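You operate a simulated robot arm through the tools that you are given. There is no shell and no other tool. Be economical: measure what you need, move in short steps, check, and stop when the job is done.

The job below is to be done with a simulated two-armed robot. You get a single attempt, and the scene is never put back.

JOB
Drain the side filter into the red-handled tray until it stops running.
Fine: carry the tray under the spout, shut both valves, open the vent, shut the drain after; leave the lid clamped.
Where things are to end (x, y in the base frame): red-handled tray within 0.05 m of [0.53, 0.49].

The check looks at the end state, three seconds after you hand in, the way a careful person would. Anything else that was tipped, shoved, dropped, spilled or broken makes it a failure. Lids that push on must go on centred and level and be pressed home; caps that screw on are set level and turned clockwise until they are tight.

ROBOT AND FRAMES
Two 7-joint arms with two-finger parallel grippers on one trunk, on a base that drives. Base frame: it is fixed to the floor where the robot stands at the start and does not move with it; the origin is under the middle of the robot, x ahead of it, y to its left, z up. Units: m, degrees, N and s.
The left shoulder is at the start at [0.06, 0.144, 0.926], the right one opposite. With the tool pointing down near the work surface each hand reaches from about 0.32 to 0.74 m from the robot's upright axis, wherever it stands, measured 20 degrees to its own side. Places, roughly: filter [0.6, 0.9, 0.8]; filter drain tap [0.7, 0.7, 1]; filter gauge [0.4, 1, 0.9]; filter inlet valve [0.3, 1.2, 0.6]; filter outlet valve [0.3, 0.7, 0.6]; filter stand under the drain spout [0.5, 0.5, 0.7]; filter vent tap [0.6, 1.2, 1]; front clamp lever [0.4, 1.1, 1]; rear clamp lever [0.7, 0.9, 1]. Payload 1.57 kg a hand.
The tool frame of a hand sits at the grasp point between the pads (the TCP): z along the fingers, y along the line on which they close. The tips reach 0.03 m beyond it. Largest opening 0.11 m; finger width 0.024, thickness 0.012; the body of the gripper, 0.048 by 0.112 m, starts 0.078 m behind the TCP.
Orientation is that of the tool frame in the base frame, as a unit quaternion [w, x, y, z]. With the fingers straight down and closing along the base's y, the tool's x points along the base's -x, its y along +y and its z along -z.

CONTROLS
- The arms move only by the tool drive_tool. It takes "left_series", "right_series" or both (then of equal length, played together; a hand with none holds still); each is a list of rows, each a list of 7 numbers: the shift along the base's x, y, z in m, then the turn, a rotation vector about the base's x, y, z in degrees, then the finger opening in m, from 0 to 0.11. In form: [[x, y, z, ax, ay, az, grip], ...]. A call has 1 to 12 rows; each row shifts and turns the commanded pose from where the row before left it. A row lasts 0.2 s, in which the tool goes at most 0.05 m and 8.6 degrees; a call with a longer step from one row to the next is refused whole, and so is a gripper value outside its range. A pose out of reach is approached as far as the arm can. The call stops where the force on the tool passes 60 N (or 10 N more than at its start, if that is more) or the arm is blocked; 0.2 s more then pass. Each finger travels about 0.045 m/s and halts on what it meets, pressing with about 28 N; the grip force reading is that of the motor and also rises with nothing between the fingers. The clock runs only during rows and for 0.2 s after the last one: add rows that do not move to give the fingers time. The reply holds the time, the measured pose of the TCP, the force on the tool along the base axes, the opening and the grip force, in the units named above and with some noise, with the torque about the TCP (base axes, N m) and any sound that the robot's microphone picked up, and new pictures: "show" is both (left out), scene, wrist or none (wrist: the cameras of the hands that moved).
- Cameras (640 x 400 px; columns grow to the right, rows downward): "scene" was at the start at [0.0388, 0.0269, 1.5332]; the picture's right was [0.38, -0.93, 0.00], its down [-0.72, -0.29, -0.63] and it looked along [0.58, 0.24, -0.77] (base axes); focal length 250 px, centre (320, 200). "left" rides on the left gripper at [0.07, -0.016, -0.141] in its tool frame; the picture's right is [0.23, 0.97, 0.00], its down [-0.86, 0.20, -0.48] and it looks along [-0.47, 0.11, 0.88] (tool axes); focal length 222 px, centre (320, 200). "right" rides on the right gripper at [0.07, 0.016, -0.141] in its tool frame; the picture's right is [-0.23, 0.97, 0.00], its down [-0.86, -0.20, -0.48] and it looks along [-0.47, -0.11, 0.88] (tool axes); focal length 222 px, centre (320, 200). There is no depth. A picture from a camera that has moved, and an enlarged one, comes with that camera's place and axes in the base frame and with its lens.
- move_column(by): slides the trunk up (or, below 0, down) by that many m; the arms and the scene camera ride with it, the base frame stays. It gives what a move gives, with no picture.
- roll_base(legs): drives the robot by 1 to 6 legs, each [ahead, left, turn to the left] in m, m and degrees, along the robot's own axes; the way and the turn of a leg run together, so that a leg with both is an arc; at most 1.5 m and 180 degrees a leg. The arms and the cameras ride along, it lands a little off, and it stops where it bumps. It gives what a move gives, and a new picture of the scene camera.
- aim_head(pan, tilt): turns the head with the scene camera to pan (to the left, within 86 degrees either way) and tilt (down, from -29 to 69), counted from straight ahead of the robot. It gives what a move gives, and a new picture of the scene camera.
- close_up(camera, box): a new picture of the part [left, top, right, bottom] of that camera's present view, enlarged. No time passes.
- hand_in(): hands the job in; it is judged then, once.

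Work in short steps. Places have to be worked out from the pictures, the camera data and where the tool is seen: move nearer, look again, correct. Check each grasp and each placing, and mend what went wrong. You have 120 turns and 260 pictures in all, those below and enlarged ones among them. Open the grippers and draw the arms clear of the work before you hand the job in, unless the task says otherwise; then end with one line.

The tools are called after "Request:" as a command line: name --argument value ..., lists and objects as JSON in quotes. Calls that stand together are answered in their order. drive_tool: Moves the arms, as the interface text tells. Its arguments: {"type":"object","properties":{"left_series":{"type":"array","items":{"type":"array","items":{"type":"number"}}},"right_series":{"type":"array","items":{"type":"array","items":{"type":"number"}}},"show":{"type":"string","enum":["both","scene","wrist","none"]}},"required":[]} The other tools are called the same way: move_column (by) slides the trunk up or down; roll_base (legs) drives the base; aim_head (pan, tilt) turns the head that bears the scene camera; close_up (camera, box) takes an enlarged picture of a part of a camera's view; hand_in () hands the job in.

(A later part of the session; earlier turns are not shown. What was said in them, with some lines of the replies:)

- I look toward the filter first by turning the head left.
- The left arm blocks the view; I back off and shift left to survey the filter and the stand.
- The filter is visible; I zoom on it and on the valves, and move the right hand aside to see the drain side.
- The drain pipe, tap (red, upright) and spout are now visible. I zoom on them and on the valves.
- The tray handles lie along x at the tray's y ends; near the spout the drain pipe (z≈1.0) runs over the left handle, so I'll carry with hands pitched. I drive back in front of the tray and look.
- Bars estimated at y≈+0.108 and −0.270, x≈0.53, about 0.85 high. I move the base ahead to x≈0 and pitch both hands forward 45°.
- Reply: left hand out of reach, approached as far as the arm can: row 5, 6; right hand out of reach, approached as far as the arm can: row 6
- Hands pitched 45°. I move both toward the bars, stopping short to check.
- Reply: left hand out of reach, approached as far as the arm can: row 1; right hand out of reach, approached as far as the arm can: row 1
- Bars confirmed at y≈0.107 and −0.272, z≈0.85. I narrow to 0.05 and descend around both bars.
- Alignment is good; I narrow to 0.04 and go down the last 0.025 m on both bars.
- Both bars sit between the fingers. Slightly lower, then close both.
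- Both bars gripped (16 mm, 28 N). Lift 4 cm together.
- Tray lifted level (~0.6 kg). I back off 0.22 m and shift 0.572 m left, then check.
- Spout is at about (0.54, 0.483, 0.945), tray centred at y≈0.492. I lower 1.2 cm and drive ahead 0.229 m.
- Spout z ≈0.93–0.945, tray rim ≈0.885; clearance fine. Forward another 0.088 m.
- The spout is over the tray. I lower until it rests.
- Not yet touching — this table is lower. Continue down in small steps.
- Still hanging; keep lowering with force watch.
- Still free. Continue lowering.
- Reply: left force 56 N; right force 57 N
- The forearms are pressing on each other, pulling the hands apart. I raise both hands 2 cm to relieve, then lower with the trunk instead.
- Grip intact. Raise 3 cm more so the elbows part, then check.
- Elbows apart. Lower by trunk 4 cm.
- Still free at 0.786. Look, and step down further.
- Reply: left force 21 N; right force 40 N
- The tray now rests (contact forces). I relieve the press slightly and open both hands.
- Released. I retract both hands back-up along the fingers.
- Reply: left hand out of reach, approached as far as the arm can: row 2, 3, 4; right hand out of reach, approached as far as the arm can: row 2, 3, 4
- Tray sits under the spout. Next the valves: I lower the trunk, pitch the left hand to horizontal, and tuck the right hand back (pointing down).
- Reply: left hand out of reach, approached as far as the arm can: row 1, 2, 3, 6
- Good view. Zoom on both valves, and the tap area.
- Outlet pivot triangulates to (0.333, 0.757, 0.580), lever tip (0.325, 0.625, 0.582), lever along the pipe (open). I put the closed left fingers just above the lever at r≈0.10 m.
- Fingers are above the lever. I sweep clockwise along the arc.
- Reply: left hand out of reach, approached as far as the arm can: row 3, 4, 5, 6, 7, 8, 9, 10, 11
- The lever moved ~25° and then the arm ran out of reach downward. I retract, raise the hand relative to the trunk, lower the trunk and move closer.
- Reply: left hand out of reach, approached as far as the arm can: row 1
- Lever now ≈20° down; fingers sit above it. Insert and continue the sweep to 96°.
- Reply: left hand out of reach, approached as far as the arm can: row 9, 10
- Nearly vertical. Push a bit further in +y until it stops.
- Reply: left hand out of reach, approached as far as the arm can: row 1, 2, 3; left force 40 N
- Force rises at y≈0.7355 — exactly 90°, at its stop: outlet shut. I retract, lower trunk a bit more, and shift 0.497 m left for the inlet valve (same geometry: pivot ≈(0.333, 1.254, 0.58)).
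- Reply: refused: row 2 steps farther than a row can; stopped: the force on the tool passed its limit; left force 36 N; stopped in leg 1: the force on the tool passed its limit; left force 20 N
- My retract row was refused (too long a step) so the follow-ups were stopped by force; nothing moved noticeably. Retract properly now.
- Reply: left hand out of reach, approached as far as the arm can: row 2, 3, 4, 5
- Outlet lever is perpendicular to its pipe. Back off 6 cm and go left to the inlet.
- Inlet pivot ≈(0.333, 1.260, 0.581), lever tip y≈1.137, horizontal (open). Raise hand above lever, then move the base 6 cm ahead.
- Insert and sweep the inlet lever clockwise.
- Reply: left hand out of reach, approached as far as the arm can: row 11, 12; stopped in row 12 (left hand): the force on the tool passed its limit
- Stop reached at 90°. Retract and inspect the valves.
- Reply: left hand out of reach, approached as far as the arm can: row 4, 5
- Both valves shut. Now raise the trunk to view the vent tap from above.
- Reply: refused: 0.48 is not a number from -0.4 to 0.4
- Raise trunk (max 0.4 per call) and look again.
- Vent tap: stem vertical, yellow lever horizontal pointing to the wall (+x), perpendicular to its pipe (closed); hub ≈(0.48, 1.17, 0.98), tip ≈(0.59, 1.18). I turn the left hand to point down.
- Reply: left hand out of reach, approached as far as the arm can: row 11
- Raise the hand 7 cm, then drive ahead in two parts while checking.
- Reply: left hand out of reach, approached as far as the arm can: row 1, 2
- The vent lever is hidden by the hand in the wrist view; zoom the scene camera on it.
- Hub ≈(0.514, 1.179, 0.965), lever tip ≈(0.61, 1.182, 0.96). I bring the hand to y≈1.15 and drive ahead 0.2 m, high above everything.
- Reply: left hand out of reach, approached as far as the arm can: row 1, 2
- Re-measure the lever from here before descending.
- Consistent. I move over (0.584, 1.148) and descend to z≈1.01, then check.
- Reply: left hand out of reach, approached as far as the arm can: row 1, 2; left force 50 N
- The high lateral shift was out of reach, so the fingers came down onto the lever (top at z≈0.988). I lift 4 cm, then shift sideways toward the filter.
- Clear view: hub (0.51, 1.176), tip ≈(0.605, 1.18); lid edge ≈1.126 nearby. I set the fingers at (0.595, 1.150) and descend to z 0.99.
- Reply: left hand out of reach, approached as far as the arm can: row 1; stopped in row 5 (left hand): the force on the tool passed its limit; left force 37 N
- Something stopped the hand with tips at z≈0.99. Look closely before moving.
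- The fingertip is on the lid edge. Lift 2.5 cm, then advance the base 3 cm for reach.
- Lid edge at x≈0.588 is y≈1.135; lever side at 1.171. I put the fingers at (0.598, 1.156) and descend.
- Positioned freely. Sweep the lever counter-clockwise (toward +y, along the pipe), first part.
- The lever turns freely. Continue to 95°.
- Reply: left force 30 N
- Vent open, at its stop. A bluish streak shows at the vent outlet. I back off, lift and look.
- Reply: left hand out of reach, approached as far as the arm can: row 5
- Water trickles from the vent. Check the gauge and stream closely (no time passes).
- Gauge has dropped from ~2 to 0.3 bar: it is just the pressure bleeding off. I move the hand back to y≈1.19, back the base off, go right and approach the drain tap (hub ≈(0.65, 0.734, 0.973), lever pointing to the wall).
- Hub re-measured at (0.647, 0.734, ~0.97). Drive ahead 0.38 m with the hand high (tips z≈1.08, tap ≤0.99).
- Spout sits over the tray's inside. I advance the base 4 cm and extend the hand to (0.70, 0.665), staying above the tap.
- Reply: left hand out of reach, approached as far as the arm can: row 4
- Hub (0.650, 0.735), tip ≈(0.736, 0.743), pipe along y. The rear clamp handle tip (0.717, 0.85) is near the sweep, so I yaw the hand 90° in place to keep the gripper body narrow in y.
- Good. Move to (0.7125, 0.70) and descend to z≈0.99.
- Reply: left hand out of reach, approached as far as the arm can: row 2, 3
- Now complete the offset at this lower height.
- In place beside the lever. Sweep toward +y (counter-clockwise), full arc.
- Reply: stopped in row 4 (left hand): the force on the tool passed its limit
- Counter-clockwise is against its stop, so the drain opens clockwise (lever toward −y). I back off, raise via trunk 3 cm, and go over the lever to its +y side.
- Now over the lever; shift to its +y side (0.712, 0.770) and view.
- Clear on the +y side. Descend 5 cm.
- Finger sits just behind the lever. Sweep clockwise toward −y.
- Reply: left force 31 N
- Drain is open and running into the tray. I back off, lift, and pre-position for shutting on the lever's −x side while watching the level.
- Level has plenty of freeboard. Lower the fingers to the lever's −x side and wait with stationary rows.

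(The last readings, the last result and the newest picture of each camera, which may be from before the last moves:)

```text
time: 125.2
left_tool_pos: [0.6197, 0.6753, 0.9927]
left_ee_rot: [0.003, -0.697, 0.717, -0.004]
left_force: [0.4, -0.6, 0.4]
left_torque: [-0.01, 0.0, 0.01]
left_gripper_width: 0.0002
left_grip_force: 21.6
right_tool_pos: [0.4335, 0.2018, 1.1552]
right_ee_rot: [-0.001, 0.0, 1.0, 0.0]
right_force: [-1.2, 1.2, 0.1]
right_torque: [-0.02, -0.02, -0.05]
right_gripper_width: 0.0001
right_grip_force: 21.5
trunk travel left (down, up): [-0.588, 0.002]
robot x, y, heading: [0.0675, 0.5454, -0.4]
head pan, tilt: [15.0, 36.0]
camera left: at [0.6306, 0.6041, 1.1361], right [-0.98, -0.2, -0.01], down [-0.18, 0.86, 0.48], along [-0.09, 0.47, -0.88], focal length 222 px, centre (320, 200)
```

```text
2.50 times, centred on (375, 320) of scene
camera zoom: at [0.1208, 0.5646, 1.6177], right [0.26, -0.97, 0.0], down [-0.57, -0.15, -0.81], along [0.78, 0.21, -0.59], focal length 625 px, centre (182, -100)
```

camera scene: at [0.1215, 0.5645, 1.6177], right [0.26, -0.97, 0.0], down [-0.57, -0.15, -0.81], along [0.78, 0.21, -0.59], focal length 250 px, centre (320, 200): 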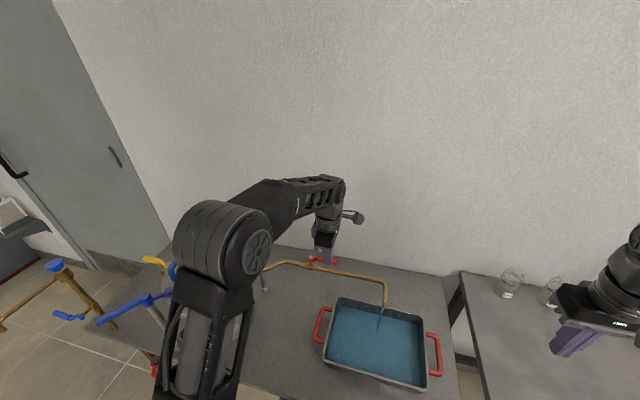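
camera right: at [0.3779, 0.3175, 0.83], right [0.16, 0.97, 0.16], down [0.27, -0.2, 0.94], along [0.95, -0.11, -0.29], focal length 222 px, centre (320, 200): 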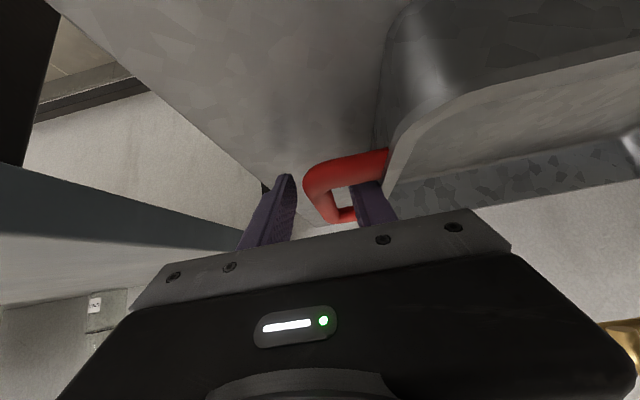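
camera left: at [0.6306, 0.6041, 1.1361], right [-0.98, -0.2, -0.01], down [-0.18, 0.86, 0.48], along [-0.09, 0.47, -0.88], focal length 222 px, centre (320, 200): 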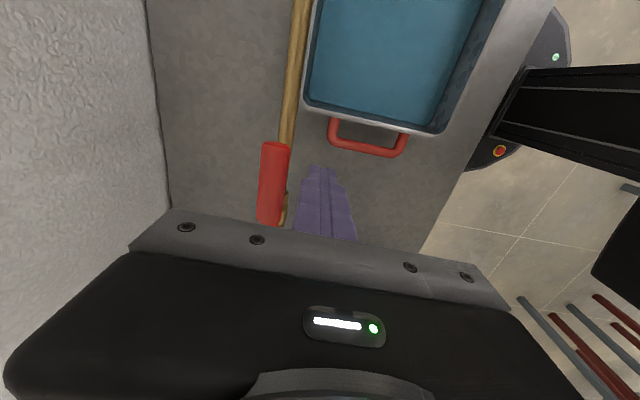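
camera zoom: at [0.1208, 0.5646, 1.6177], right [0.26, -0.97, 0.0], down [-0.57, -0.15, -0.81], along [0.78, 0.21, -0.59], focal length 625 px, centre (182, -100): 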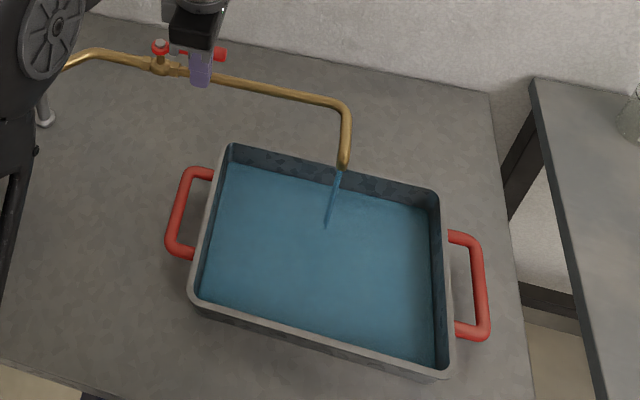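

Level rises slowly. Keep waiting with stationary rows.

Request:
drive_tool --left_series '[[0, 0, 0, 0, 0, 0, 0], [0, 0, 0, 0, 0, 0, 0], [0, 0, 0, 0, 0, 0, 0], [0, 0, 0, 0, 0, 0, 0], [0, 0, 0, 0, 0, 0, 0], [0, 0, 0, 0, 0, 0, 0], [0, 0, 0, 0, 0, 0, 0], [0, 0, 0, 0, 0, 0, 0], [0, 0, 0, 0, 0, 0, 0], [0, 0, 0, 0, 0, 0, 0], [0, 0, 0, 0, 0, 0, 0], [0, 0, 0, 0, 0, 0, 0]]' --show "none"

Request:
drive_tool --left_series '[[0, 0, 0, 0, 0, 0, 0], [0, 0, 0, 0, 0, 0, 0], [0, 0, 0, 0, 0, 0, 0], [0, 0, 0, 0, 0, 0, 0], [0, 0, 0, 0, 0, 0, 0], [0, 0, 0, 0, 0, 0, 0], [0, 0, 0, 0, 0, 0, 0], [0, 0, 0, 0, 0, 0, 0], [0, 0, 0, 0, 0, 0, 0], [0, 0, 0, 0, 0, 0, 0], [0, 0, 0, 0, 0, 0, 0], [0, 0, 0, 0, 0, 0, 0]]' --show "scene"

Request:
close_up --camera "scene" --box '[280, 240, 470, 400]'

```text
time: 127.8
left_tool_pos: [0.6192, 0.6739, 0.9936]
left_ee_rot: [0.004, -0.697, 0.717, -0.005]
left_force: [0.4, 0.4, -0.3]
left_torque: [0.01, 0.0, 0.01]
left_gripper_width: 0.0
left_grip_force: 21.0
right_tool_pos: [0.4334, 0.201, 1.1559]
right_ee_rot: [-0.001, 0.0, 1.0, 0.0]
right_force: [0.2, 0.4, 0.1]
right_torque: [-0.02, 0.02, -0.04]
right_gripper_width: 0.0001
right_grip_force: 21.3
trunk travel left (down, up): [-0.588, 0.002]
robot x, y, heading: [0.0663, 0.545, -0.2]
head pan, tilt: [15.0, 36.0]
```

```text
time: 130.4
left_tool_pos: [0.6187, 0.6738, 0.9931]
left_ee_rot: [0.003, -0.698, 0.717, -0.004]
left_force: [-0.4, 0.7, 0.5]
left_torque: [0.02, -0.01, 0.02]
left_gripper_width: 0.0
left_grip_force: 21.4
right_tool_pos: [0.4342, 0.2018, 1.1548]
right_ee_rot: [-0.002, 0.0, 1.0, 0.0]
right_force: [-0.1, -0.2, -0.1]
right_torque: [0.01, 0.0, 0.02]
right_gripper_width: 0.0
right_grip_force: 21.1
trunk travel left (down, up): [-0.588, 0.002]
robot x, y, heading: [0.067, 0.5419, -0.5]
head pan, tilt: [15.0, 36.0]
camera scene: at [0.1208, 0.5646, 1.6177], right [0.26, -0.97, 0.0], down [-0.57, -0.15, -0.81], along [0.78, 0.21, -0.59], focal length 250 px, centre (320, 200)
```

scene: 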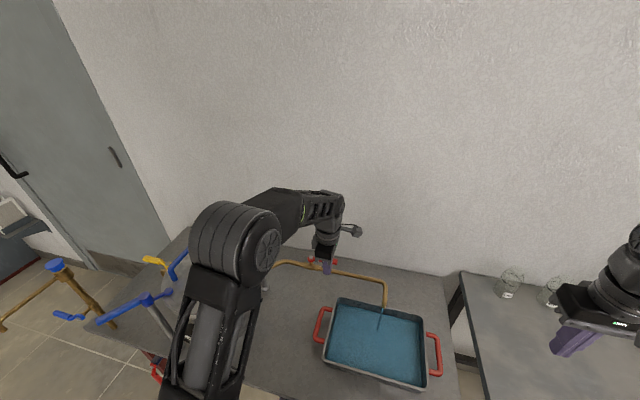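

```text
2.50 times, centred on (375, 320) of scene
camera zoom: at [0.1208, 0.5646, 1.6177], right [0.26, -0.97, 0.0], down [-0.57, -0.15, -0.81], along [0.78, 0.21, -0.59], focal length 625 px, centre (182, -100)
```

zoom: 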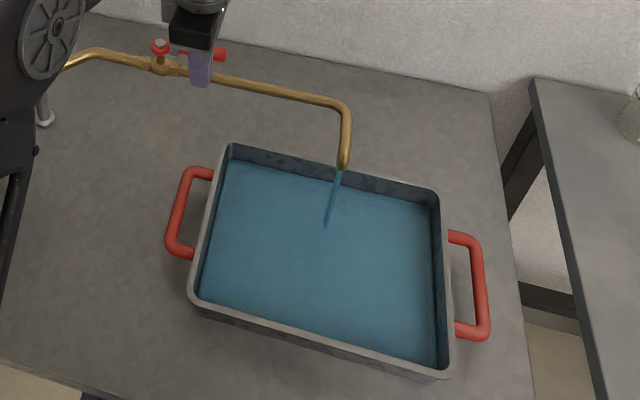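

Rising slowly; wait longer with several stationary calls.

Request:
drive_tool --left_series '[[0, 0, 0, 0, 0, 0, 0], [0, 0, 0, 0, 0, 0, 0], [0, 0, 0, 0, 0, 0, 0], [0, 0, 0, 0, 0, 0, 0], [0, 0, 0, 0, 0, 0, 0], [0, 0, 0, 0, 0, 0, 0], [0, 0, 0, 0, 0, 0, 0], [0, 0, 0, 0, 0, 0, 0], [0, 0, 0, 0, 0, 0, 0], [0, 0, 0, 0, 0, 0, 0], [0, 0, 0, 0, 0, 0, 0], [0, 0, 0, 0, 0, 0, 0]]' --show "none"

Request:
drive_tool --left_series '[[0, 0, 0, 0, 0, 0, 0], [0, 0, 0, 0, 0, 0, 0], [0, 0, 0, 0, 0, 0, 0], [0, 0, 0, 0, 0, 0, 0], [0, 0, 0, 0, 0, 0, 0], [0, 0, 0, 0, 0, 0, 0], [0, 0, 0, 0, 0, 0, 0], [0, 0, 0, 0, 0, 0, 0], [0, 0, 0, 0, 0, 0, 0], [0, 0, 0, 0, 0, 0, 0], [0, 0, 0, 0, 0, 0, 0], [0, 0, 0, 0, 0, 0, 0]]' --show "none"

Request:
drive_tool --left_series '[[0, 0, 0, 0, 0, 0, 0], [0, 0, 0, 0, 0, 0, 0], [0, 0, 0, 0, 0, 0, 0], [0, 0, 0, 0, 0, 0, 0], [0, 0, 0, 0, 0, 0, 0], [0, 0, 0, 0, 0, 0, 0], [0, 0, 0, 0, 0, 0, 0], [0, 0, 0, 0, 0, 0, 0], [0, 0, 0, 0, 0, 0, 0], [0, 0, 0, 0, 0, 0, 0], [0, 0, 0, 0, 0, 0, 0], [0, 0, 0, 0, 0, 0, 0]]' --show "none"

Request:
drive_tool --left_series '[[0, 0, 0, 0, 0, 0, 0], [0, 0, 0, 0, 0, 0, 0], [0, 0, 0, 0, 0, 0, 0], [0, 0, 0, 0, 0, 0, 0], [0, 0, 0, 0, 0, 0, 0], [0, 0, 0, 0, 0, 0, 0], [0, 0, 0, 0, 0, 0, 0], [0, 0, 0, 0, 0, 0, 0], [0, 0, 0, 0, 0, 0, 0], [0, 0, 0, 0, 0, 0, 0], [0, 0, 0, 0, 0, 0, 0], [0, 0, 0, 0, 0, 0, 0]]' --show "none"

Request:
close_up --camera "scene" --box '[280, 240, 470, 400]'

```text
time: 133.0
left_tool_pos: [0.6182, 0.6748, 0.9936]
left_ee_rot: [0.003, -0.697, 0.717, -0.004]
left_force: [0.3, -0.6, -0.8]
left_torque: [0.03, -0.01, 0.01]
left_gripper_width: 0.0
left_grip_force: 21.1
right_tool_pos: [0.4336, 0.2019, 1.155]
right_ee_rot: [-0.001, 0.0, 1.0, 0.0]
right_force: [0.7, 0.2, 0.6]
right_torque: [-0.02, -0.03, -0.02]
right_gripper_width: 0.0001
right_grip_force: 20.7
trunk travel left (down, up): [-0.588, 0.002]
robot x, y, heading: [0.0678, 0.5427, -0.3]
head pan, tilt: [15.0, 36.0]
```

```text
time: 135.6
left_tool_pos: [0.6194, 0.6739, 0.9945]
left_ee_rot: [0.003, -0.697, 0.717, -0.004]
left_force: [1.0, 0.0, 0.1]
left_torque: [0.01, 0.01, 0.02]
left_gripper_width: 0.0
left_grip_force: 21.6
right_tool_pos: [0.4331, 0.2019, 1.1544]
right_ee_rot: [-0.002, -0.001, 1.0, 0.0]
right_force: [0.3, 0.2, -0.4]
right_torque: [0.01, 0.04, 0.01]
right_gripper_width: 0.0
right_grip_force: 21.1
trunk travel left (down, up): [-0.588, 0.002]
robot x, y, heading: [0.0667, 0.5425, -0.5]
head pan, tilt: [15.0, 36.0]
```

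```text
time: 138.2
left_tool_pos: [0.6182, 0.6744, 0.9944]
left_ee_rot: [0.003, -0.697, 0.717, -0.004]
left_force: [-0.1, 0.0, 0.5]
left_torque: [-0.03, -0.04, 0.05]
left_gripper_width: 0.0
left_grip_force: 21.3
right_tool_pos: [0.4329, 0.202, 1.1554]
right_ee_rot: [-0.001, 0.0, 1.0, 0.0]
right_force: [0.1, -0.3, -0.7]
right_torque: [-0.01, 0.01, -0.02]
right_gripper_width: 0.0
right_grip_force: 21.7
trunk travel left (down, up): [-0.588, 0.002]
robot x, y, heading: [0.0671, 0.5447, -0.5]
head pan, tilt: [15.0, 36.0]
```

```text
time: 140.8
left_tool_pos: [0.6196, 0.6743, 0.9938]
left_ee_rot: [0.002, -0.697, 0.717, -0.005]
left_force: [-0.4, -0.3, -0.2]
left_torque: [0.03, -0.02, 0.01]
left_gripper_width: 0.0001
left_grip_force: 21.0
right_tool_pos: [0.4335, 0.2011, 1.1554]
right_ee_rot: [0.0, 0.0, 1.0, 0.0]
right_force: [0.2, -0.5, 0.7]
right_torque: [0.02, -0.01, -0.01]
right_gripper_width: 0.0
right_grip_force: 21.1
trunk travel left (down, up): [-0.588, 0.002]
robot x, y, heading: [0.0654, 0.5434, -0.2]
head pan, tilt: [15.0, 36.0]
```

```text
2.50 times, centred on (375, 320) of scene
camera zoom: at [0.1208, 0.5646, 1.6177], right [0.26, -0.97, 0.0], down [-0.57, -0.15, -0.81], along [0.78, 0.21, -0.59], focal length 625 px, centre (182, -100)
```

zoom: 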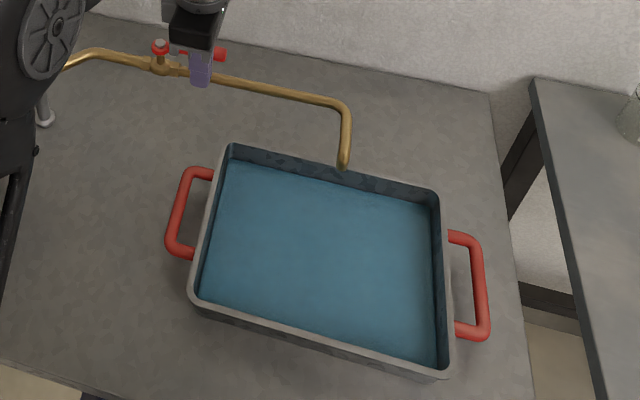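

The flow has stopped. Shut the drain: sweep the lever back toward the wall (+x).

Request:
drive_tool --left_series '[[0.013, 0.002, -0.002, 0, 0, 0, 0], [0.0107, -0.0027, 0, 0, 0, 0, 0], [0.0111, -0.0009, 0, 0, 0, 0, 0], [0.011, 0.0011, 0, 0, 0, 0, 0], [0.0107, 0.003, 0, 0, 0, 0, 0], [0.01, 0.0048, 0, 0, 0, 0, 0], [0.009, 0.0065, 0, 0, 0, 0, 0], [0.0077, 0.0079, 0, 0, 0, 0, 0], [0.0062, 0.0092, 0, 0, 0, 0, 0], [0.0046, 0.0101, 0, 0, 0, 0, 0], [0.0016, 0.004, 0, 0, 0, 0, 0], [0, 0, 0, 0, 0, 0, 0]]'

```text
time: 143.4
left_tool_pos: [0.7142, 0.7155, 0.9911]
left_ee_rot: [0.003, -0.696, 0.718, -0.005]
left_force: [-2.9, -10.8, -0.5]
left_torque: [-0.03, 0.03, 0.08]
left_gripper_width: 0.0
left_grip_force: 21.3
right_tool_pos: [0.4332, 0.2002, 1.1554]
right_ee_rot: [0.0, 0.001, 1.0, -0.001]
right_force: [0.4, 0.7, 0.1]
right_torque: [-0.03, -0.03, 0.02]
right_gripper_width: 0.0001
right_grip_force: 21.4
trunk travel left (down, up): [-0.588, 0.002]
robot x, y, heading: [0.0672, 0.5446, -0.3]
head pan, tilt: [15.0, 36.0]
camera scene: at [0.1204, 0.5629, 1.6177], right [0.26, -0.97, 0.0], down [-0.57, -0.15, -0.81], along [0.78, 0.21, -0.59], focal length 250 px, centre (320, 200)
camera left: at [0.7259, 0.646, 1.1341], right [-0.98, -0.2, -0.01], down [-0.18, 0.86, 0.47], along [-0.09, 0.47, -0.88], focal length 222 px, centre (320, 200)
```

scene: 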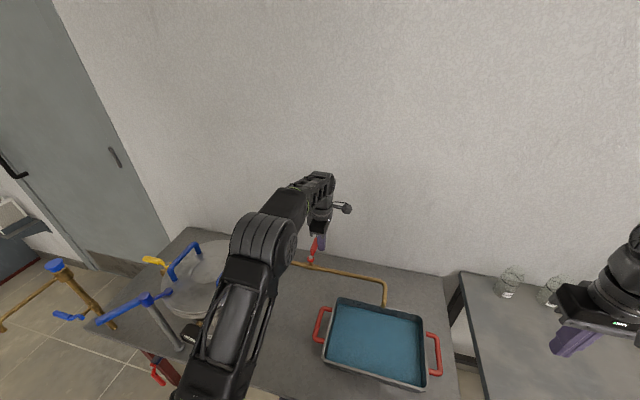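
left: 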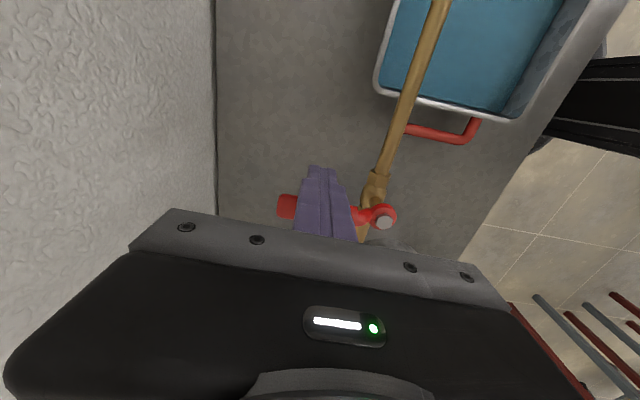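

Back at its shut stop. A small firming nudge, then back off, lift, and draw back clear of pipe and tap.

Request:
drive_tool --left_series '[[0, 0.004, 0, 0, 0, 0, 0], [0, 0, 0, 0, 0, 0, 0], [0, -0.02, 0, 0, 0, 0, 0], [0, -0.01, 0.025, 0, 0, 0, 0], [0, 0, 0.03, 0, 0, 0, 0], [-0.03, 0, 0.03, 0, 0, 0, 0], [-0.04, 0, 0.02, 0, 0, 0, 0], [-0.04, 0, 0, 0, 0, 0, 0]]' --show "scene"

```text
time: 145.2
left_tool_pos: [0.6041, 0.694, 1.0969]
left_ee_rot: [0.002, -0.697, 0.717, -0.004]
left_force: [-0.8, -0.5, 0.6]
left_torque: [0.0, -0.02, -0.03]
left_gripper_width: 0.0
left_grip_force: 21.5
right_tool_pos: [0.4329, 0.2018, 1.156]
right_ee_rot: [-0.001, 0.001, 1.0, -0.001]
right_force: [0.3, 0.6, 0.5]
right_torque: [-0.01, 0.0, -0.02]
right_gripper_width: 0.0
right_grip_force: 21.2
trunk travel left (down, up): [-0.588, 0.002]
robot x, y, heading: [0.0654, 0.5449, -0.2]
head pan, tilt: [15.0, 36.0]
camera scene: at [0.1193, 0.5648, 1.6177], right [0.26, -0.97, 0.0], down [-0.57, -0.15, -0.81], along [0.78, 0.21, -0.59], focal length 250 px, centre (320, 200)
```

scene: 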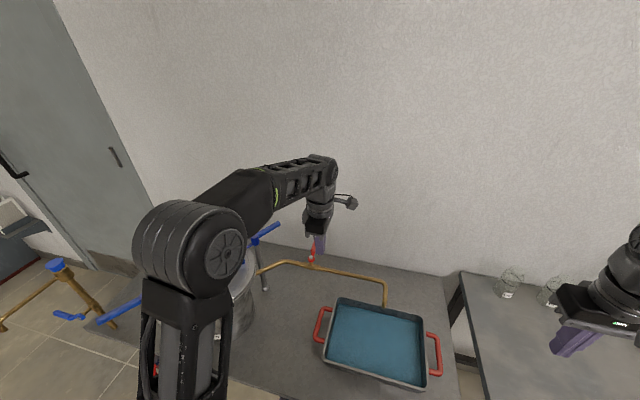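

Clear above. Back the base away and check everything.

Request:
roll_base --legs '[[-0.45, 0, 0], [0, 0.15, 0]]'

Request:
aim_head --pan -5 --tilt 40

Request:
drive_tool --left_series '[[0, 0.04, 0, 0, 0, 0, 0.05], [0, 0.04, 0, 0, 0, 0, 0.08], [0, 0.04, 0, 0, 0, 0, 0.1], [0, 0.04, 0, 0, 0, 0, 0.1], [0, 0.04, 0, 0, 0, 0, 0.1], [0, 0.04, 0, 0, 0, 0, 0.1]]' --right_series '[[0, 0, 0, 0, 0, 0, 0.05], [0, 0, 0, 0, 0, 0, 0.08], [0, 0, 0, 0, 0, 0, 0.1], [0, 0, 0, 0, 0, 0, 0.1], [0, 0, 0, 0, 0, 0, 0.1], [0, 0, 0, 0, 0, 0, 0.1]]' --show "scene"

```text
time: 148.9
left_tool_pos: [0.1548, 0.8467, 1.0953]
left_ee_rot: [0.002, -0.698, 0.716, -0.006]
left_force: [-0.1, 0.5, 0.4]
left_torque: [-0.08, 0.01, -0.02]
left_gripper_width: 0.0003
left_grip_force: 21.2
right_tool_pos: [-0.0166, 0.3558, 1.1556]
right_ee_rot: [0.0, -0.001, 1.0, -0.001]
right_force: [0.5, 0.8, -0.5]
right_torque: [-0.03, -0.03, -0.02]
right_gripper_width: 0.0
right_grip_force: 21.2
trunk travel left (down, up): [-0.588, 0.002]
robot x, y, heading: [-0.3783, 0.6956, 0.2]
head pan, tilt: [15.0, 36.0]
camera scene: at [-0.3292, 0.7187, 1.6177], right [0.26, -0.97, 0.0], down [-0.57, -0.15, -0.81], along [0.78, 0.21, -0.59], focal length 250 px, centre (320, 200)
```

scene: 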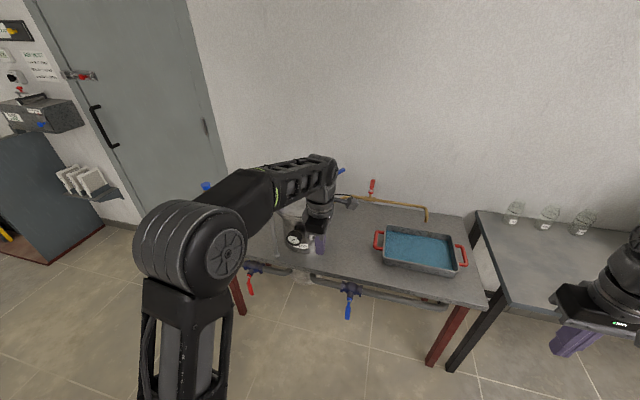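

```text
time: 149.8
left_tool_pos: [0.1551, 0.8461, 1.0959]
left_ee_rot: [0.004, -0.698, 0.716, -0.003]
left_force: [-0.1, 0.9, -0.3]
left_torque: [-0.01, 0.02, 0.01]
left_gripper_width: 0.0
left_grip_force: 21.3
right_tool_pos: [-0.0156, 0.3539, 1.1559]
right_ee_rot: [-0.001, 0.0, 1.0, 0.0]
right_force: [0.1, -0.7, -0.6]
right_torque: [0.01, 0.03, 0.02]
right_gripper_width: 0.0002
right_grip_force: 20.8
trunk travel left (down, up): [-0.588, 0.002]
robot x, y, heading: [-0.383, 0.6971, -0.2]
head pan, tilt: [-5.0, 40.0]
camera scene: at [-0.329, 0.687, 1.6117], right [-0.09, -1.0, 0.0], down [-0.64, 0.06, -0.77], along [0.76, -0.07, -0.64], focal length 250 px, centre (320, 200)
```

scene: 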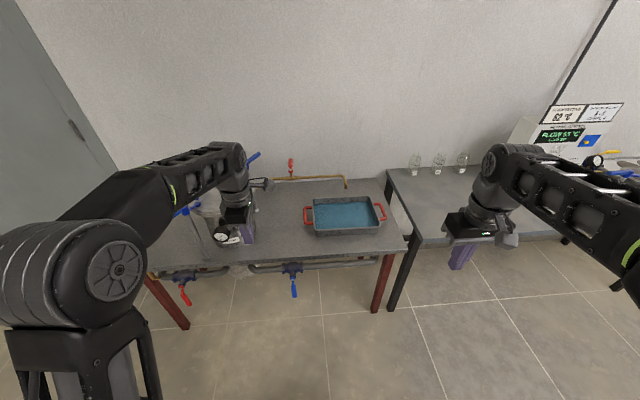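

```text
time: 151.2
left_tool_pos: [0.1551, 1.087, 1.0955]
left_ee_rot: [0.003, -0.698, 0.716, -0.004]
left_force: [0.2, 0.7, -0.2]
left_torque: [0.0, 0.01, 0.03]
left_gripper_width: 0.1
left_grip_force: 0.1
right_tool_pos: [-0.0157, 0.3555, 1.1561]
right_ee_rot: [0.0, 0.001, 1.0, -0.001]
right_force: [-0.4, 1.1, 0.7]
right_torque: [-0.01, 0.03, 0.02]
right_gripper_width: 0.1001
right_grip_force: 0.0
trunk travel left (down, up): [-0.588, 0.002]
robot x, y, heading: [-0.3831, 0.697, -0.3]
head pan, tilt: [-5.0, 40.0]
camera scene: at [-0.3288, 0.6878, 1.6117], right [-0.09, -1.0, 0.0], down [-0.64, 0.06, -0.77], along [0.76, -0.07, -0.64], focal length 250 px, centre (320, 200)
```

scene: 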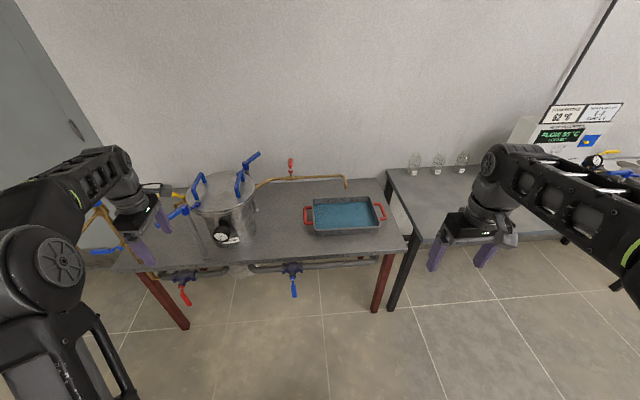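

Zoom to verify the filter, clamps, vent, drain and tray.

Request:
close_up --camera "scene" --box '[140, 140, 300, 310]'

Request:
close_up --camera "scene" --box '[260, 140, 420, 250]'

```text
2.35 times, centred on (220, 225) of scene
camera zoom: at [-0.3288, 0.6878, 1.6117], right [-0.09, -1.0, 0.0], down [-0.64, 0.06, -0.77], along [0.76, -0.07, -0.64], focal length 588 px, centre (555, 141)
```

zoom: 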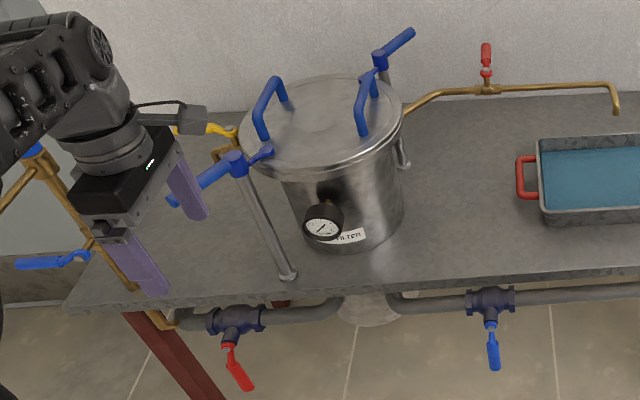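

```text
3.64 times, centred on (340, 195) of scene
camera zoom: at [-0.3288, 0.6878, 1.6117], right [-0.09, -1.0, 0.0], down [-0.64, 0.06, -0.77], along [0.76, -0.07, -0.64], focal length 909 px, centre (247, 218)
```

zoom: 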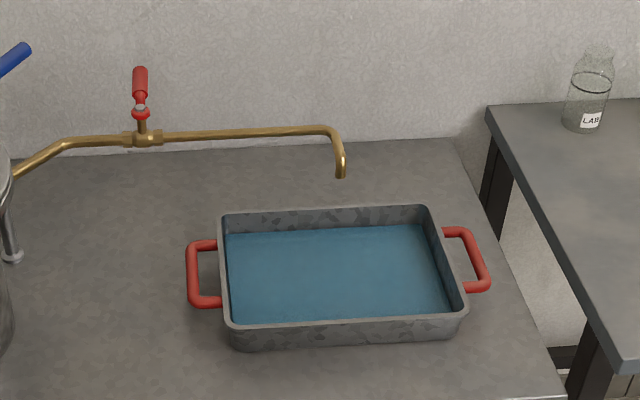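

Both valves perpendicular, drain shut, tray full and in place, clamps untouched. One last move of the left hand away to check the vent.

Request:
drive_tool --left_series '[[-0.02, -0.04, 0, 0, 0, 0, 0.1], [-0.02, -0.04, 0, 0, 0, 0, 0.1], [0, -0.045, 0, 0, 0, 0, 0.1], [0, -0.045, 0, 0, 0, 0, 0.1], [0, -0.045, 0, 0, 0, 0, 0.1], [0, -0.045, 0, 0, 0, 0, 0.1]]' --show "none"

Request:
aim_head --pan 22 --tilt 38

Request:
close_up --camera "scene" --box '[200, 100, 400, 300]'

```text
time: 152.6
left_tool_pos: [0.1159, 0.8251, 1.0946]
left_ee_rot: [0.003, -0.698, 0.716, -0.003]
left_force: [-0.2, 0.2, 0.1]
left_torque: [0.01, -0.02, -0.01]
left_gripper_width: 0.0999
left_grip_force: 0.2
right_tool_pos: [-0.0157, 0.3539, 1.1564]
right_ee_rot: [-0.001, 0.0, 1.0, 0.0]
right_force: [-0.4, -0.5, 0.8]
right_torque: [0.05, 0.0, 0.02]
right_gripper_width: 0.1
right_grip_force: 0.0
trunk travel left (down, up): [-0.588, 0.002]
robot x, y, heading: [-0.3818, 0.699, -0.0]
head pan, tilt: [-5.0, 40.0]
```

```text
time: 153.5
left_tool_pos: [0.1142, 0.827, 1.0962]
left_ee_rot: [0.003, -0.697, 0.717, -0.004]
left_force: [-0.2, -0.6, -0.3]
left_torque: [0.01, -0.01, 0.04]
left_gripper_width: 0.1
left_grip_force: 0.1
right_tool_pos: [-0.0153, 0.3546, 1.1548]
right_ee_rot: [0.0, 0.001, 1.0, 0.0]
right_force: [0.6, 0.3, 0.7]
right_torque: [-0.02, 0.01, -0.02]
right_gripper_width: 0.1
right_grip_force: 0.0
trunk travel left (down, up): [-0.588, 0.002]
robot x, y, heading: [-0.3829, 0.695, -0.1]
head pan, tilt: [22.0, 38.0]
camera scene: at [-0.3336, 0.7265, 1.6147], right [0.37, -0.93, 0.0], down [-0.57, -0.23, -0.79], along [0.73, 0.29, -0.62], focal length 250 px, centre (320, 200)
```

scene: 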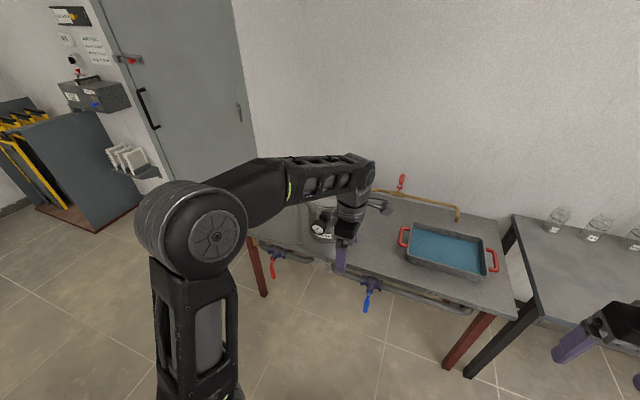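

```text
2.00 times, centred on (300, 200) of scene
camera zoom: at [-0.3336, 0.7265, 1.6147], right [0.37, -0.93, 0.0], down [-0.57, -0.23, -0.79], along [0.73, 0.29, -0.62], focal length 500 px, centre (360, 200)
```

zoom: 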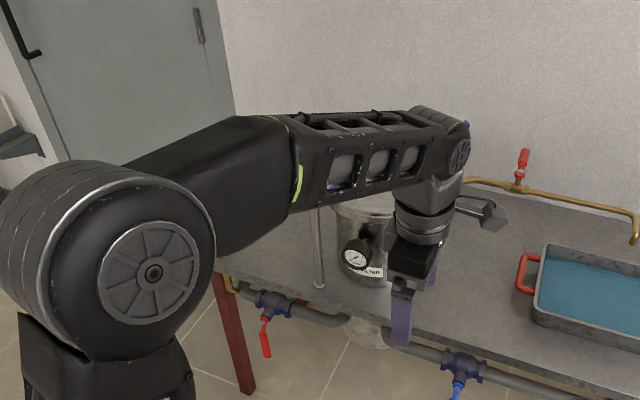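

The forearm hides the vent; back off and step left for a final look.

Request:
roll_base --legs '[[-0.25, 0.5, 0]]'

Request:
aim_head --pan -8 --tilt 32

Request:
close_up --camera "scene" --box '[180, 120, 400, 280]'

```text
time: 156.7
left_tool_pos: [-0.1322, 1.3193, 1.0955]
left_ee_rot: [0.003, -0.696, 0.718, -0.005]
left_force: [-1.1, 0.3, 0.2]
left_torque: [-0.02, -0.04, -0.01]
left_gripper_width: 0.0998
left_grip_force: 0.0
right_tool_pos: [-0.2657, 0.847, 1.1556]
right_ee_rot: [-0.002, 0.003, 1.0, -0.001]
right_force: [0.4, -0.5, 0.1]
right_torque: [-0.01, -0.03, -0.01]
right_gripper_width: 0.1
right_grip_force: 0.0
trunk travel left (down, up): [-0.588, 0.002]
robot x, y, heading: [-0.6294, 1.1927, -0.5]
head pan, tilt: [22.0, 38.0]
camera scene: at [-0.5807, 1.2222, 1.6147], right [0.37, -0.93, 0.0], down [-0.57, -0.23, -0.79], along [0.73, 0.29, -0.62], focal length 250 px, centre (320, 200)
```

scene: 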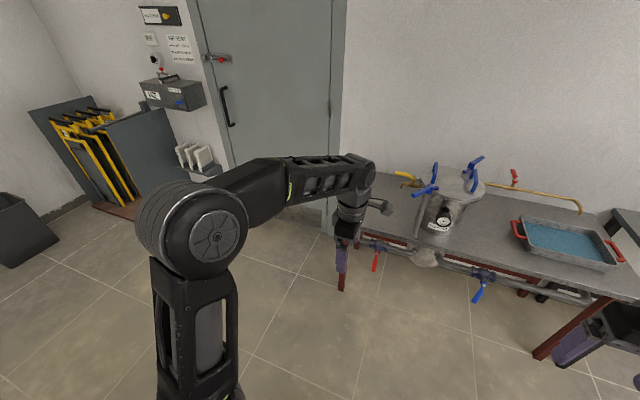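

```text
time: 157.6
left_tool_pos: [-0.132, 1.3192, 1.0957]
left_ee_rot: [0.003, -0.696, 0.718, -0.004]
left_force: [-0.3, -1.2, 0.6]
left_torque: [0.01, 0.0, -0.01]
left_gripper_width: 0.0999
left_grip_force: 0.0
right_tool_pos: [-0.2648, 0.8474, 1.1551]
right_ee_rot: [-0.001, 0.003, 1.0, 0.0]
right_force: [-0.4, 0.7, -0.8]
right_torque: [0.02, 0.04, -0.01]
right_gripper_width: 0.0999
right_grip_force: 0.1
trunk travel left (down, up): [-0.588, 0.002]
robot x, y, heading: [-0.6282, 1.192, -0.4]
head pan, tilt: [-8.0, 32.0]
camera scene: at [-0.5719, 1.1767, 1.6239], right [-0.15, -0.99, 0.0], down [-0.52, 0.08, -0.85], along [0.84, -0.12, -0.53], focal length 250 px, centre (320, 200)
```

scene: 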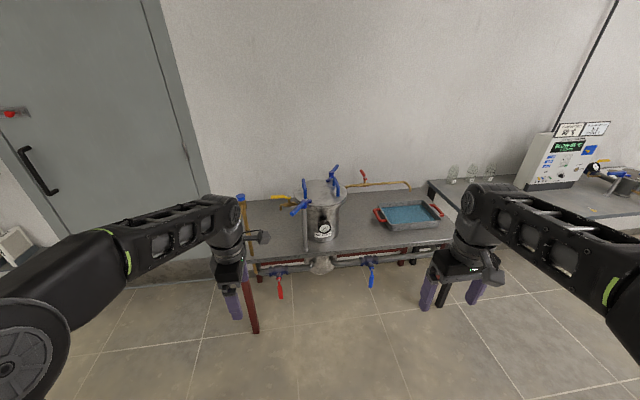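

```text
2.50 times, centred on (290, 200) of scene
camera zoom: at [-0.5719, 1.1767, 1.6239], right [-0.15, -0.99, 0.0], down [-0.52, 0.08, -0.85], along [0.84, -0.12, -0.53], focal length 625 px, centre (395, 200)
```

zoom: 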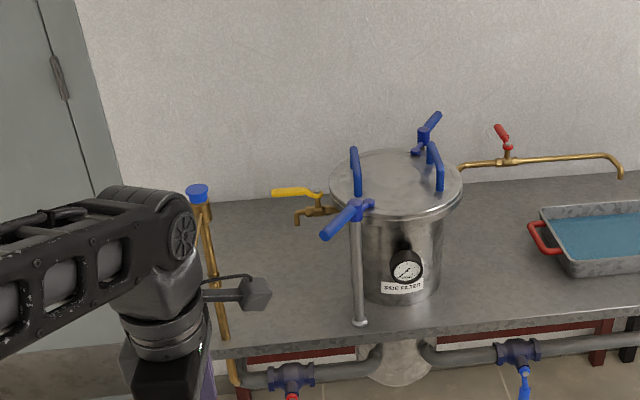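

Vent open and dry, drain shut, both valves shut, lid clamped, gauge at zero, tray in place, grippers open and clear. Handing in.

Request:
hand_in

```text
The job is handed in.
```

The side filter is drained into the red-handled tray: flow had stopped before I shut the drain, both valves are shut, the vent is open, the lid is still clamped, and the tray sits within about 0.02 m of [0.53, 0.49]; some water ran from the vent onto the table while the pressure bled off, though no puddle showed in the last picture.
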